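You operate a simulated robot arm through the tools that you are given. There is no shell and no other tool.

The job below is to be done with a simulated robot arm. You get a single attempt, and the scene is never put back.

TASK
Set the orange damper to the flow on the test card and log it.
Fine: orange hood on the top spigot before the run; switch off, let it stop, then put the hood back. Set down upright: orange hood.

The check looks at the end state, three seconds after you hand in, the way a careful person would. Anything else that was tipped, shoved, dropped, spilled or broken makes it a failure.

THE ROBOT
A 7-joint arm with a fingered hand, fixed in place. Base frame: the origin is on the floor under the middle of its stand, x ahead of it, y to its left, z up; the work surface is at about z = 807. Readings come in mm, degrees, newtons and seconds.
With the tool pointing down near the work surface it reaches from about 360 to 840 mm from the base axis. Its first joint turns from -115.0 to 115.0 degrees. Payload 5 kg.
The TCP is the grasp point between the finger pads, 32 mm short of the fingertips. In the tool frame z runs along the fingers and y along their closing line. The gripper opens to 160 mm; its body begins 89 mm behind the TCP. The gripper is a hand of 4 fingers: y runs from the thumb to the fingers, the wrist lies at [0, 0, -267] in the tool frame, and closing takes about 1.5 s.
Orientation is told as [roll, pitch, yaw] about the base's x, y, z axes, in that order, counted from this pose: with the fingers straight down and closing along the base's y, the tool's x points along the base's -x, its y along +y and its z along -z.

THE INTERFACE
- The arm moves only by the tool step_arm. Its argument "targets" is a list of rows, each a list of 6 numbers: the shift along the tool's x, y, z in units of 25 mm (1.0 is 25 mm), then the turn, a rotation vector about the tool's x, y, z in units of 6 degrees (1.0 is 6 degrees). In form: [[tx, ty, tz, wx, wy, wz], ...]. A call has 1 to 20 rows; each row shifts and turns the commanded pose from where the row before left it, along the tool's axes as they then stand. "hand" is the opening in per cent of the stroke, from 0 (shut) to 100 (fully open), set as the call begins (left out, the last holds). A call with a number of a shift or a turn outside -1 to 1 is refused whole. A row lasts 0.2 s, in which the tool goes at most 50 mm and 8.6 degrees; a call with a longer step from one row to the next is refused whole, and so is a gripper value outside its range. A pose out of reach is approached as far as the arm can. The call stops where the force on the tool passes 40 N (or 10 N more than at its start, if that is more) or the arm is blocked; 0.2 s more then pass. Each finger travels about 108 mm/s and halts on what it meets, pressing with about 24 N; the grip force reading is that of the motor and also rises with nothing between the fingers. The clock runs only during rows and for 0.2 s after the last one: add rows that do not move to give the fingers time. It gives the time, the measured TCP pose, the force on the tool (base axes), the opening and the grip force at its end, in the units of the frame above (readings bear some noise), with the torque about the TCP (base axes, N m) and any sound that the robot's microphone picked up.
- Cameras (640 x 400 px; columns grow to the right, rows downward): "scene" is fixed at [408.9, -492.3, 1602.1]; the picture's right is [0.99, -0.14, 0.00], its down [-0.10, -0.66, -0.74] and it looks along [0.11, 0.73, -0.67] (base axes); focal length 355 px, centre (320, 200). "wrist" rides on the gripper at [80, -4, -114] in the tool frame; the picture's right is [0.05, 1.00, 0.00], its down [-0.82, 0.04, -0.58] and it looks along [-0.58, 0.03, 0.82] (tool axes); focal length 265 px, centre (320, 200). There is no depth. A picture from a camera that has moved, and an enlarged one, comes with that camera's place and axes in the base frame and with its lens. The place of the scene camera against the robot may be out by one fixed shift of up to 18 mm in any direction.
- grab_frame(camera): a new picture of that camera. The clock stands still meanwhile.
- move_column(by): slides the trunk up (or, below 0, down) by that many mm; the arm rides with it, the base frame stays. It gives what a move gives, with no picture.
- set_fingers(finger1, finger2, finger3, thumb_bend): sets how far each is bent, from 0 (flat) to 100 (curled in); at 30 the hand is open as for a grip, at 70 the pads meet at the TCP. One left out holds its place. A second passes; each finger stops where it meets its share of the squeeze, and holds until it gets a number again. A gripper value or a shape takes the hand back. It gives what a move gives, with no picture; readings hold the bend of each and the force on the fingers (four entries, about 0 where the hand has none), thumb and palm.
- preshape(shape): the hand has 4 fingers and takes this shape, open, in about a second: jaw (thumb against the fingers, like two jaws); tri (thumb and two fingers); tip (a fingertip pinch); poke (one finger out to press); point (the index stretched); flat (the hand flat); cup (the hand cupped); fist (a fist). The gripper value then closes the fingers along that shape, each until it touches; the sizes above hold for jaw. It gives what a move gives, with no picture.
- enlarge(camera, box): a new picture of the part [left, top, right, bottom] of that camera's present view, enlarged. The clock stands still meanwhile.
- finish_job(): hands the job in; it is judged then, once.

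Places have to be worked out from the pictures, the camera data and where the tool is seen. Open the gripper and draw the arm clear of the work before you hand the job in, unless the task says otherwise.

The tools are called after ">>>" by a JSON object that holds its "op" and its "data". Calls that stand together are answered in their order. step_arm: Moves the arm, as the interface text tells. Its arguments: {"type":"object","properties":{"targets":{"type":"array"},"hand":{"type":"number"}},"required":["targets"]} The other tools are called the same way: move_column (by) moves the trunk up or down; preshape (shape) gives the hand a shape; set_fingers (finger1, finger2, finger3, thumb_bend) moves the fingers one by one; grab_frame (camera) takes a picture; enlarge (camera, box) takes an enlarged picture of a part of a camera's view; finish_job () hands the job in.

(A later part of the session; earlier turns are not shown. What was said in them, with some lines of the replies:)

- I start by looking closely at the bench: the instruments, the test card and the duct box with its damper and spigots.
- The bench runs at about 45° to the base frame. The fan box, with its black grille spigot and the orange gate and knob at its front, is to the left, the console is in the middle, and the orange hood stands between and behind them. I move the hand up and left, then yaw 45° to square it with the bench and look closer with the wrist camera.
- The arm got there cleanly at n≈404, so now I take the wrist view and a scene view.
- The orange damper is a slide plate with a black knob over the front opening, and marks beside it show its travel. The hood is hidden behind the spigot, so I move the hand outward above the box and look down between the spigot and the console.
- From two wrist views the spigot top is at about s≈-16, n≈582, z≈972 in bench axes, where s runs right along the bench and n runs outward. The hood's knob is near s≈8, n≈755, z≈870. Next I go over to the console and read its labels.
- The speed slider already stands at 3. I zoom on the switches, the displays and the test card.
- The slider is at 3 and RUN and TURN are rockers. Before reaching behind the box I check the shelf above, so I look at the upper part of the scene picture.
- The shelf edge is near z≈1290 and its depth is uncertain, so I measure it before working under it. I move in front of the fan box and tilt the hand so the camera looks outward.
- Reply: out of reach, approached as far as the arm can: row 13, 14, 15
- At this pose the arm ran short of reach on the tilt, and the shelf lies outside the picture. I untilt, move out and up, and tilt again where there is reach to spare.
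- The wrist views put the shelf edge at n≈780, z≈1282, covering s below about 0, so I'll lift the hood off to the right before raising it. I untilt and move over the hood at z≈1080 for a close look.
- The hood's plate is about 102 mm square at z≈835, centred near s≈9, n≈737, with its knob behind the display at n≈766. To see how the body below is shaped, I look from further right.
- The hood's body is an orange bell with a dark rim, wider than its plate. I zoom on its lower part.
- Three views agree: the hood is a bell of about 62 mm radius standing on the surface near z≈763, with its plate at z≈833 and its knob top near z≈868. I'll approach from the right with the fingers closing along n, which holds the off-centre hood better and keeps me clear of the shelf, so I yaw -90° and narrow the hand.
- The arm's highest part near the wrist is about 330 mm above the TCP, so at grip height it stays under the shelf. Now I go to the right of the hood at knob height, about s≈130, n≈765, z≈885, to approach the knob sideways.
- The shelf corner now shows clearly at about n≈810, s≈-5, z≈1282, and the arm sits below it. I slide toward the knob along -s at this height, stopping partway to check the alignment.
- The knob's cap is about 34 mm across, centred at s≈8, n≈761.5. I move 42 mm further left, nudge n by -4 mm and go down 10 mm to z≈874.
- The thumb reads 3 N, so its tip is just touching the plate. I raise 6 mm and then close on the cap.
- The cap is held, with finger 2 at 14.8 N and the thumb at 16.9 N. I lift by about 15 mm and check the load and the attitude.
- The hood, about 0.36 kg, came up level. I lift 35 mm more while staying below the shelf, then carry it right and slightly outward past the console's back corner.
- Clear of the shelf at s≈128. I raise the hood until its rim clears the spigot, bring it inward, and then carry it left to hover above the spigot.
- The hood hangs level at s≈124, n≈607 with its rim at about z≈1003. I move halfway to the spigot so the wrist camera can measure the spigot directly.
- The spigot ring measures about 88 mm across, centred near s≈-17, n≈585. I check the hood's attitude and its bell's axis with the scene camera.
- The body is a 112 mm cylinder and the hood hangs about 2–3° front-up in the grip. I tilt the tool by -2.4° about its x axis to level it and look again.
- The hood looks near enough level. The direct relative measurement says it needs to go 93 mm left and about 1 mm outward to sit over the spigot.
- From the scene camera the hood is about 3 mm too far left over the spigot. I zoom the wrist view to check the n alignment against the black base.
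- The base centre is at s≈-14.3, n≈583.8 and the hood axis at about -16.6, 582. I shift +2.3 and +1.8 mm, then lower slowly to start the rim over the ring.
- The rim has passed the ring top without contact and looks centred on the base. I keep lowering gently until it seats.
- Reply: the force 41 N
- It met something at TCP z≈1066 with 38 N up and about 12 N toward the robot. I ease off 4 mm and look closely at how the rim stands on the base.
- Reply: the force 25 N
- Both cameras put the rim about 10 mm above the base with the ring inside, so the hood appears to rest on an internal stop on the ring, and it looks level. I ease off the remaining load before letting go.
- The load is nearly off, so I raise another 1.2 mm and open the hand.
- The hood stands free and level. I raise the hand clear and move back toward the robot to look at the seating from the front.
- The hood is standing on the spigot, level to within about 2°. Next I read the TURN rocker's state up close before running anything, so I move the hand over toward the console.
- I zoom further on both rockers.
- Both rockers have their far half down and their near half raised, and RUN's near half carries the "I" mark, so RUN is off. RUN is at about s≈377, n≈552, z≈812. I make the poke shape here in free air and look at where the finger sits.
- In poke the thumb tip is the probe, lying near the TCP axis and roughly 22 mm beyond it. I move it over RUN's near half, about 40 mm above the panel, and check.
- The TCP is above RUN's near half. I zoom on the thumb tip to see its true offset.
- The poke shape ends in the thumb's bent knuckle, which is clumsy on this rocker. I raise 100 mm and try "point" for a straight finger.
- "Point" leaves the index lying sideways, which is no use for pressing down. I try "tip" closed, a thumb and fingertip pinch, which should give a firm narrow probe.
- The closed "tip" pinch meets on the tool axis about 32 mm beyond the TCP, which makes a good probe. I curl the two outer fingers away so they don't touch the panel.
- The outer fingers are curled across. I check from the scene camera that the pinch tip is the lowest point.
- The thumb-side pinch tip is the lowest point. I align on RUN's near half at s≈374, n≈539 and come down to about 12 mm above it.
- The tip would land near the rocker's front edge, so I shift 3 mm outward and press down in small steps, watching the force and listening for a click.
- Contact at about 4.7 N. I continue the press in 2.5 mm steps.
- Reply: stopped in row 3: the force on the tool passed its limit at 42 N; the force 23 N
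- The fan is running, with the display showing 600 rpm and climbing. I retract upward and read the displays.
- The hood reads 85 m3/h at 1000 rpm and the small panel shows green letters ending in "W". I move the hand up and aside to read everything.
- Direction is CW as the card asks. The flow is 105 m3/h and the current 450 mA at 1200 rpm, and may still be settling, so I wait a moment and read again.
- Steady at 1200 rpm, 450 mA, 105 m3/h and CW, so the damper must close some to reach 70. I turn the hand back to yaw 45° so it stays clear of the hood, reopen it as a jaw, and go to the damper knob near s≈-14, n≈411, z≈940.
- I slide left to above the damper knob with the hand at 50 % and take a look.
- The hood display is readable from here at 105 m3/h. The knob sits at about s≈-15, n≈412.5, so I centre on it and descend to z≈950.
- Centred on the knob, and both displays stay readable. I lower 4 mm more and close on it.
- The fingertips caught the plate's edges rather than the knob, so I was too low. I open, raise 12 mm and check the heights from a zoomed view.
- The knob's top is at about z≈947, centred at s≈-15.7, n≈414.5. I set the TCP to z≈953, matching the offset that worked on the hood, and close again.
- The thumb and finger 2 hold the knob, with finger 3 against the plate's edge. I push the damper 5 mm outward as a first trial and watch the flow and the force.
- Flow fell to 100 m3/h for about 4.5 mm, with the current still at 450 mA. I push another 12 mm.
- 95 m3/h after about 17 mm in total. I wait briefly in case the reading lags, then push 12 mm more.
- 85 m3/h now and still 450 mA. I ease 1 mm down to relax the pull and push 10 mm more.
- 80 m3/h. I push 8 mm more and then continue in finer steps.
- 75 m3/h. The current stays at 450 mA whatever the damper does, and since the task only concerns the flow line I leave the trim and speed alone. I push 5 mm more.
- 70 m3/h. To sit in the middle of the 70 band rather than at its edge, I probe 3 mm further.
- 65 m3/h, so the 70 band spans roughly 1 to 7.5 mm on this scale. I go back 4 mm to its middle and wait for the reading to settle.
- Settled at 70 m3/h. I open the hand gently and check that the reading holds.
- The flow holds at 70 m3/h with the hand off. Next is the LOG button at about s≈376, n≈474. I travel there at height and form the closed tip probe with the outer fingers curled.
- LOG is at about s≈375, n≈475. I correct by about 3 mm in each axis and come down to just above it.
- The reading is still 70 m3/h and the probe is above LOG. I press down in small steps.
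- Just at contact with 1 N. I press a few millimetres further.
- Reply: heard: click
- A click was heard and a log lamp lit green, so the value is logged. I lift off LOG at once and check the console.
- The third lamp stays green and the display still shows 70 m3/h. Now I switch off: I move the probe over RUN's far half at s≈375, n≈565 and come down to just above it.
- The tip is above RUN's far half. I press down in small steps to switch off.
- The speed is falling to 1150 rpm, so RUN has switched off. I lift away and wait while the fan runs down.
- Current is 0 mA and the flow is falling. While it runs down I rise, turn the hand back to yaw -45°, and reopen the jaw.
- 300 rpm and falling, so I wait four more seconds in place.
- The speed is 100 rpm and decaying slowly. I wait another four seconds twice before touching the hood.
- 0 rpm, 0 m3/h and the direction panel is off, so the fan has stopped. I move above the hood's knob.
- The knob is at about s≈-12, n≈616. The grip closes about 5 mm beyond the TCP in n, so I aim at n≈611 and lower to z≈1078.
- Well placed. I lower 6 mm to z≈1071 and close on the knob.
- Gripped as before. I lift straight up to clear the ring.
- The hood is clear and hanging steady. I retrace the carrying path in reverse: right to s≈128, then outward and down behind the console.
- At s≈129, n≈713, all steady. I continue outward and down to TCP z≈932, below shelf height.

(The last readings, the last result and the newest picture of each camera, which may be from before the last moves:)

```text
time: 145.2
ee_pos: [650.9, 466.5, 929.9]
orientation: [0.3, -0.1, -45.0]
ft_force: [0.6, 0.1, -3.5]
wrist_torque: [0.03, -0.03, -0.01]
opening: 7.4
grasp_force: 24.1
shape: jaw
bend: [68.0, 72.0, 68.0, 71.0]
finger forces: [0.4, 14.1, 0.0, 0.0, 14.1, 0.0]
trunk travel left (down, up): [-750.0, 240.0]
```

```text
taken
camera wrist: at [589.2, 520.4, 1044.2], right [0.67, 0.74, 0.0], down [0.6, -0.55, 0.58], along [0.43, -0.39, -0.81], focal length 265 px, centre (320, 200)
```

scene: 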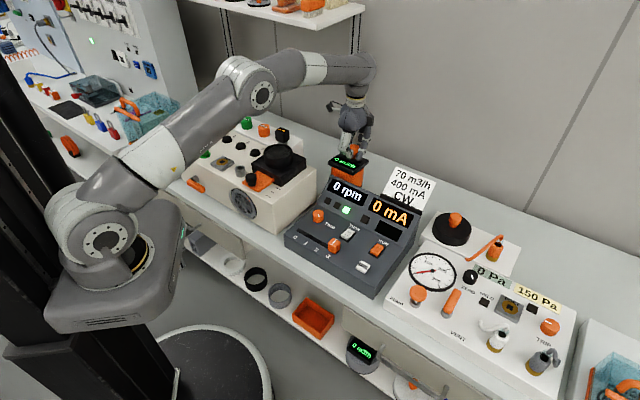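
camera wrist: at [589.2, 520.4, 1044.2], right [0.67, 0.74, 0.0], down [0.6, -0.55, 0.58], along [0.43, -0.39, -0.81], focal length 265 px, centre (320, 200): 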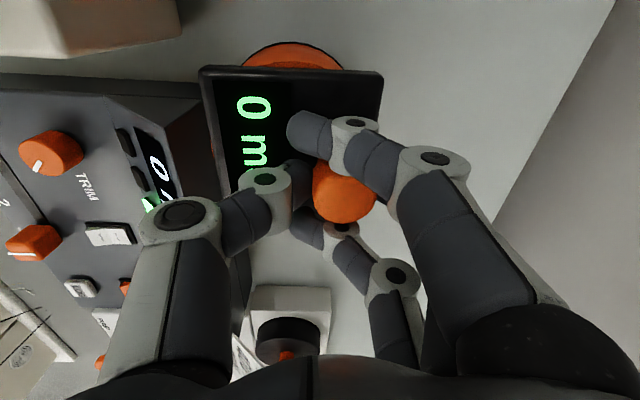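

All steady at TCP z≈930. I carry the hood left at this height back over its place, trimming n at the end, and stop before lowering.

>>> {"op": "step_arm", "data": {"targets": [[0.6, 0, 0, 0, 0, 0], [0.6, 0, 0, 0, 0, 0], [0.6, 0, 0, 0, 0, 0], [0.6, 0, 0, 0, 0, 0], [0.6, 0, 0, 0, 0, 0], [0.6, 0, 0, 0, 0, 0], [0.42, -0.46, 0, 0, 0, 0], [0.42, -0.46, 0, 0, 0, 0], [0.4, -0.46, 0, 0, 0, 0], [0, 0, 0, 0, 0, 0]]}}

>>> {"op": "grab_frame", "data": {"camera": "wrist"}}

>>> {"op": "enlarge", "data": {"camera": "scene", "box": [270, 100, 380, 200]}}

```text
time: 147.4
ee_pos: [539.4, 527.6, 930.8]
orientation: [0.2, -0.2, -45.1]
ft_force: [0.2, 0.3, -3.1]
wrist_torque: [0.01, -0.07, 0.01]
opening: 7.2
grasp_force: 23.8
shape: jaw
bend: [68.0, 71.0, 68.0, 71.0]
finger forces: [0.3, 14.1, 0.0, 0.0, 13.9, 0.1]
trunk travel left (down, up): [-750.0, 240.0]
```

```text
taken
camera wrist: at [478.9, 582.6, 1045.1], right [0.67, 0.74, 0.0], down [0.6, -0.55, 0.58], along [0.43, -0.39, -0.81], focal length 265 px, centre (320, 200)
```

wrist: 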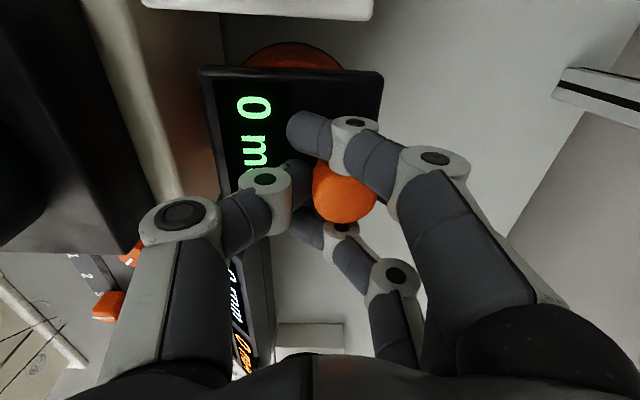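

```text
4.00 times, centred on (325, 150) of scene
camera zoom: at [408.9, -492.3, 1602.1], right [0.99, -0.14, 0.0], down [-0.1, -0.66, -0.74], along [0.11, 0.73, -0.67], focal length 1420 px, centre (300, 400)
```

zoom: 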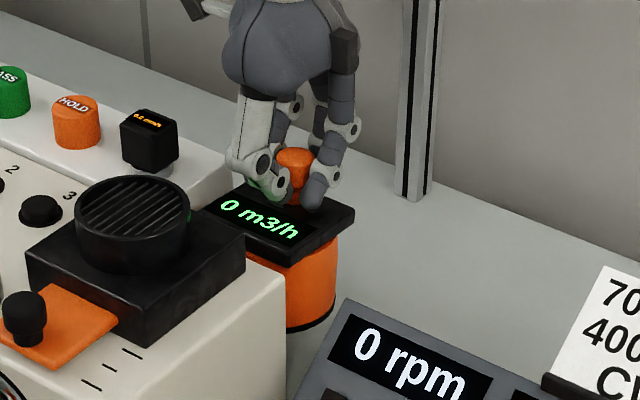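

The hood is over its original spot, within about a millimetre. I lower to about 10 mm above the surface, then in small steps.

>>> {"op": "step_arm", "data": {"targets": [[-0.05, 0.04, 0.5, 0, 0, 0], [0, 0, 0.5, 0, 0, 0], [0, 0, 0.4, 0, 0, 0], [0, 0, 0.2, 0, 0, 0], [0, 0, 0, 0, 0, 0]]}}

>>> {"op": "step_arm", "data": {"targets": [[0, 0, 0.1, 0, 0, 0], [0, 0, 0.1, 0, 0, 0], [0, 0, 0, 0, 0, 0]]}}

```text
time: 148.6
ee_pos: [542.1, 528.9, 891.1]
orientation: [0.3, -0.2, -44.9]
ft_force: [0.1, -0.2, -4.1]
wrist_torque: [0.03, -0.06, 0.01]
opening: 7.4
grasp_force: 24.0
shape: jaw
bend: [68.0, 71.0, 68.0, 71.0]
finger forces: [0.4, 14.1, 0.0, 0.1, 14.1, 0.1]
trunk travel left (down, up): [-750.0, 240.0]
```

```text
time: 149.4
ee_pos: [542.2, 527.0, 886.2]
orientation: [0.3, -0.3, -45.2]
ft_force: [0.3, -0.5, -2.9]
wrist_torque: [0.05, -0.04, 0.01]
opening: 7.1
grasp_force: 24.3
shape: jaw
bend: [68.0, 71.0, 68.0, 71.0]
finger forces: [0.5, 14.3, 0.0, 0.0, 13.9, 0.0]
trunk travel left (down, up): [-750.0, 240.0]
```

Not yet touching at z≈886. I continue in 2 mm steps.

>>> {"op": "step_arm", "data": {"targets": [[0, 0, 0.08, 0, 0, 0], [0, 0, 0.08, 0, 0, 0], [0, 0, 0, 0, 0, 0]]}}

```text
time: 150.2
ee_pos: [541.3, 528.6, 884.5]
orientation: [0.3, -0.2, -45.1]
ft_force: [-0.8, -1.4, 3.3]
wrist_torque: [0.11, -0.11, 0.02]
opening: 7.1
grasp_force: 24.0
shape: jaw
bend: [68.0, 72.0, 68.0, 71.0]
finger forces: [0.5, 14.2, 0.1, 0.1, 16.3, 0.1]
trunk travel left (down, up): [-750.0, 240.0]
```

It has touched down, with the force going from -3 to +3 N. I lower 1 mm more to settle it, then open the hand.

>>> {"op": "step_arm", "data": {"targets": [[0, 0, 0.04, 0, 0, 0], [0, 0, 0, 0, 0, 0]]}}

>>> {"op": "step_arm", "data": {"targets": [[0, 0, 0, 0, 0, 0], [0, 0, 0, 0, 0, 0], [0, 0, 0, 0, 0, 0], [0, 0, 0, 0, 0, 0], [0, 0, 0, 0, 0, 0], [0, 0, 0, 0, 0, 0]], "hand": 50}}

>>> {"op": "grab_frame", "data": {"camera": "wrist"}}

>>> {"op": "enlarge", "data": {"camera": "scene", "box": [270, 100, 380, 200]}}

```text
time: 150.8
ee_pos: [541.9, 527.0, 881.5]
orientation: [0.4, -0.3, -45.1]
ft_force: [-2.4, -2.4, 10.1]
wrist_torque: [0.12, -0.13, 0.01]
opening: 7.5
grasp_force: 23.6
shape: jaw
bend: [68.0, 72.0, 68.0, 71.0]
finger forces: [0.4, 14.6, 0.0, 0.0, 18.6, 0.0]
trunk travel left (down, up): [-750.0, 240.0]
```

```text
time: 152.2
ee_pos: [542.8, 527.1, 880.9]
orientation: [0.2, -0.2, -45.1]
ft_force: [-0.2, 0.6, 0.6]
wrist_torque: [0.01, -0.01, 0.03]
opening: 79.4
grasp_force: 0.0
shape: jaw
bend: [72.0, 72.0, 72.0, 70.0]
finger forces: [0.1, 0.0, 0.0, 0.0, 0.1, 0.0]
trunk travel left (down, up): [-750.0, 240.0]
```

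```text
taken
camera wrist: at [481.3, 581.2, 995.5], right [0.67, 0.74, 0.0], down [0.6, -0.55, 0.58], along [0.43, -0.39, -0.81], focal length 265 px, centre (320, 200)
```

wrist: 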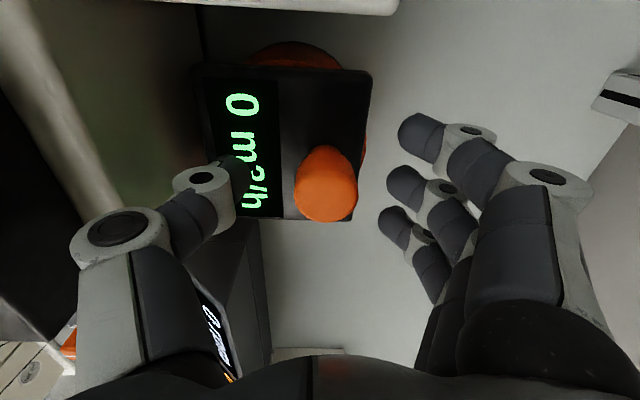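

```text
4.00 times, centred on (325, 150) of scene
camera zoom: at [408.9, -492.3, 1602.1], right [0.99, -0.14, 0.0], down [-0.1, -0.66, -0.74], along [0.11, 0.73, -0.67], focal length 1420 px, centre (300, 400)
```

zoom: 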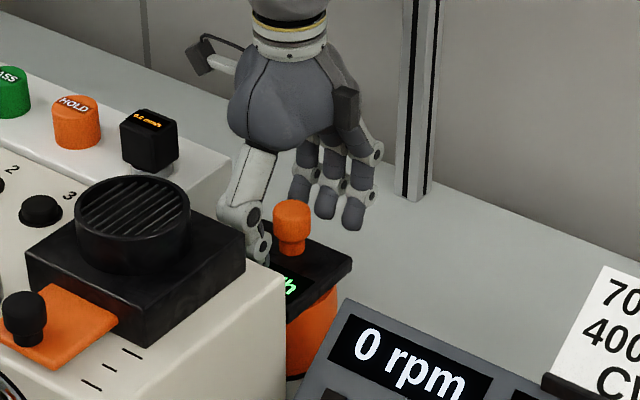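

The hood stands upright with its plate centred near s≈9.5, n≈735, within about 2 mm of where it was. I back the hand straight out to the right, then up and clear.

>>> {"op": "step_arm", "data": {"targets": [[0, 0, -0.15, 0, 0, 0], [-0.6, 0, 0, 0, 0, 0], [-0.9, 0, 0, 0, 0, 0], [-0.9, 0, 0, 0, 0, 0], [-0.9, 0, 0, 0, 0, 0], [-0.9, 0, 0, 0, 0, 0], [-0.9, 0, 0, 0, 0, 0], [0, 0, -0.9, 0, 0, 0], [0, 0, -0.9, 0, 0, 0], [0, 0, -0.9, 0, 0, 0], [0, 0, -0.9, 0, 0, 0], [0, -0.6, -0.9, 0, 0, 0], [0, -0.9, -0.9, 0, 0, 0], [0, -0.9, -0.9, 0, 0, 0], [0, -0.9, -0.9, 0, 0, 0], [0, -0.9, -0.9, 0, 0, 0], [0, -0.9, 0, 0, 0, 0], [0, -0.9, 0, 0, 0, 0]]}}

>>> {"op": "grab_frame", "data": {"camera": "scene"}}

>>> {"op": "enlarge", "data": {"camera": "scene", "box": [215, 100, 345, 220]}}

>>> {"op": "enlarge", "data": {"camera": "scene", "box": [290, 160, 430, 280]}}

```text
time: 156.0
ee_pos: [522.7, 331.1, 1087.1]
orientation: [0.4, -0.2, -45.0]
ft_force: [-0.2, 0.4, 0.0]
wrist_torque: [0.01, -0.04, -0.02]
opening: 79.6
grasp_force: 0.0
shape: jaw
bend: [72.0, 72.0, 72.0, 70.0]
finger forces: [0.0, 0.0, 0.1, 0.0, 0.0, 0.0]
trunk travel left (down, up): [-750.0, 240.0]
```

```text
taken
```

scene: 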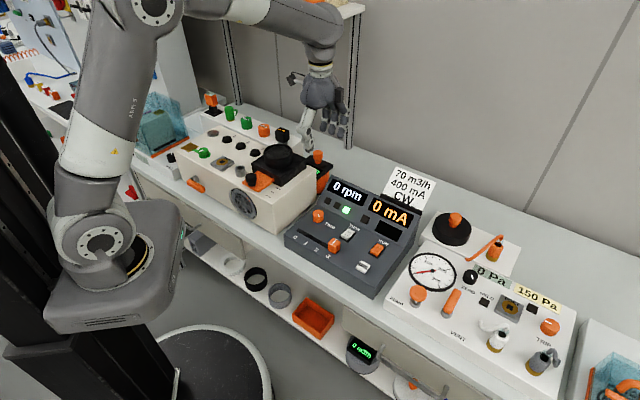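

```text
3.33 times, centred on (280, 160) of scene
camera zoom: at [408.9, -492.3, 1602.1], right [0.99, -0.14, 0.0], down [-0.1, -0.66, -0.74], along [0.11, 0.73, -0.67], focal length 1183 px, centre (453, 333)
```

zoom: 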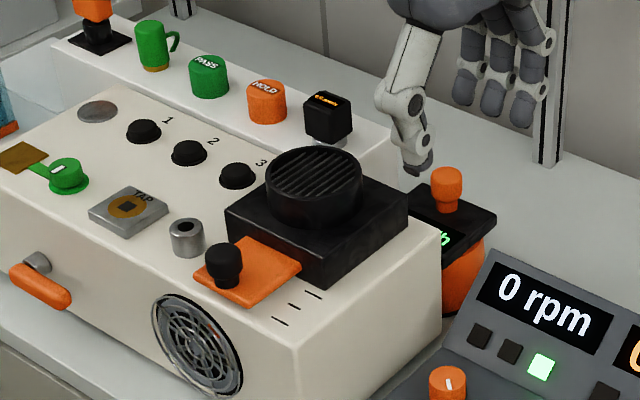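

```text
3.33 times, centred on (360, 220) of scene
camera zoom: at [408.9, -492.3, 1602.1], right [0.99, -0.14, 0.0], down [-0.1, -0.66, -0.74], along [0.11, 0.73, -0.67], focal length 1183 px, centre (187, 133)
```

zoom: 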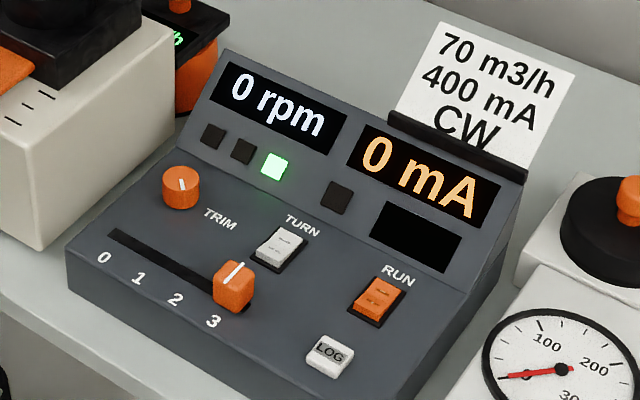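

Final state looks right: RUN is off at 0 rpm, the log lamp is green, the damper is untouched since its setting, and the hood is upright in its place. I open the hand fully and draw the arm back and up, well clear of the work.

>>> {"op": "step_arm", "data": {"targets": [[0, -0.8, -0.8, 0, 0, 0], [0, -0.8, -0.8, 0, 0, 0], [0, -0.8, -0.8, 0, 0, 0], [0, -0.8, -0.8, 0, 0, 0], [0, -0.8, -0.8, 0, 0, 0], [0, -0.8, -0.8, 0, 0, 0], [0, 0, 0, 0, 0, 0], [0, 0, 0, 0, 0, 0]], "hand": 100}}

>>> {"op": "grab_frame", "data": {"camera": "scene"}}

>>> {"op": "enlarge", "data": {"camera": "scene", "box": [270, 120, 370, 200]}}

```text
time: 157.8
ee_pos: [436.5, 245.0, 1207.8]
orientation: [0.3, -0.3, -45.1]
ft_force: [0.0, -0.5, -0.9]
wrist_torque: [-0.02, -0.01, 0.01]
opening: 159.9
grasp_force: 0.0
shape: jaw
bend: [30.0, 30.0, 30.0, 30.0]
finger forces: [0.0, 0.0, 0.0, 0.1, 0.1, 0.0]
trunk travel left (down, up): [-750.0, 240.0]
```

```text
taken
```

scene: 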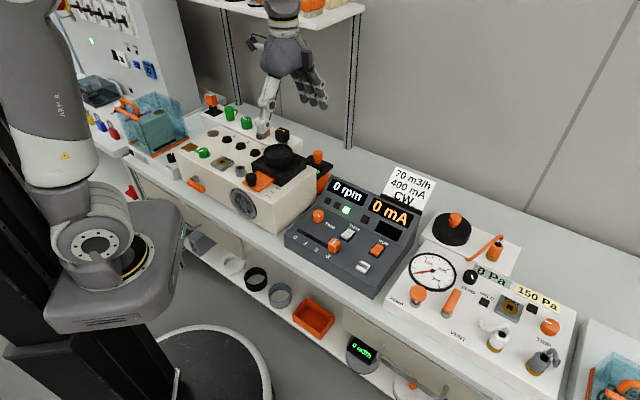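

```text
5.00 times, centred on (320, 160) of scene
camera zoom: at [408.9, -492.3, 1602.1], right [0.99, -0.14, 0.0], down [-0.1, -0.66, -0.74], along [0.11, 0.73, -0.67], focal length 1775 px, centre (320, 400)
```

zoom: 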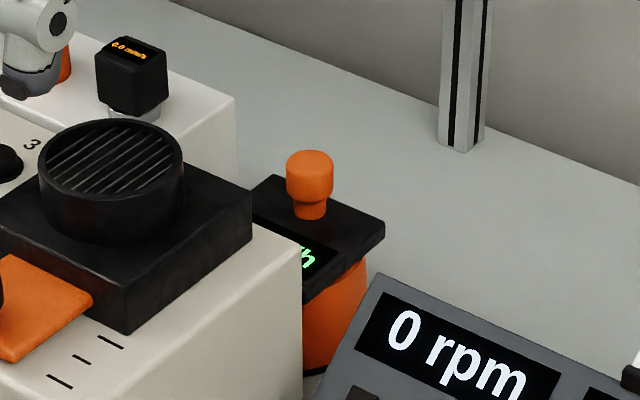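

The hood is upright in its original spot, the fan is stopped, the reading is logged, and the arm is clear with the hand open. I hand the job in.

>>> {"op": "finish_job", "data": {}}

```text
The job is handed in.
```

I set the orange damper to 70 m3/h, the flow on the test card, logged it once and handed the job in. I don't have the check's result.

- **Setup:** The orange hood was on the top spigot before I switched on. It read 105 m3/h at the start, with the fan turning CW.
- **Hood fit:** The hood's rim sat about 10 mm above the black base. I took that to be a stop inside the hood. It looked level, and the flow reading followed the damper.
- **Damper:** I moved the damper until the reading was near the middle of the 70 band. It still read 70 after I let go, and again just before and after I pressed LOG.
- **Log:** LOG clicked once and one of the console lamps turned green.
- **Shutdown:** I switched RUN off and waited for 0 rpm and 0 m3/h before touching the hood. The hood is back upright within about 2 mm of its original place.
- **Current:** The card also says 400 mA, but the motor drew 450 mA throughout. You asked only for the flow, so I left the trim and speed alone. If the log was meant to be taken at 400 mA, it doesn't meet that.
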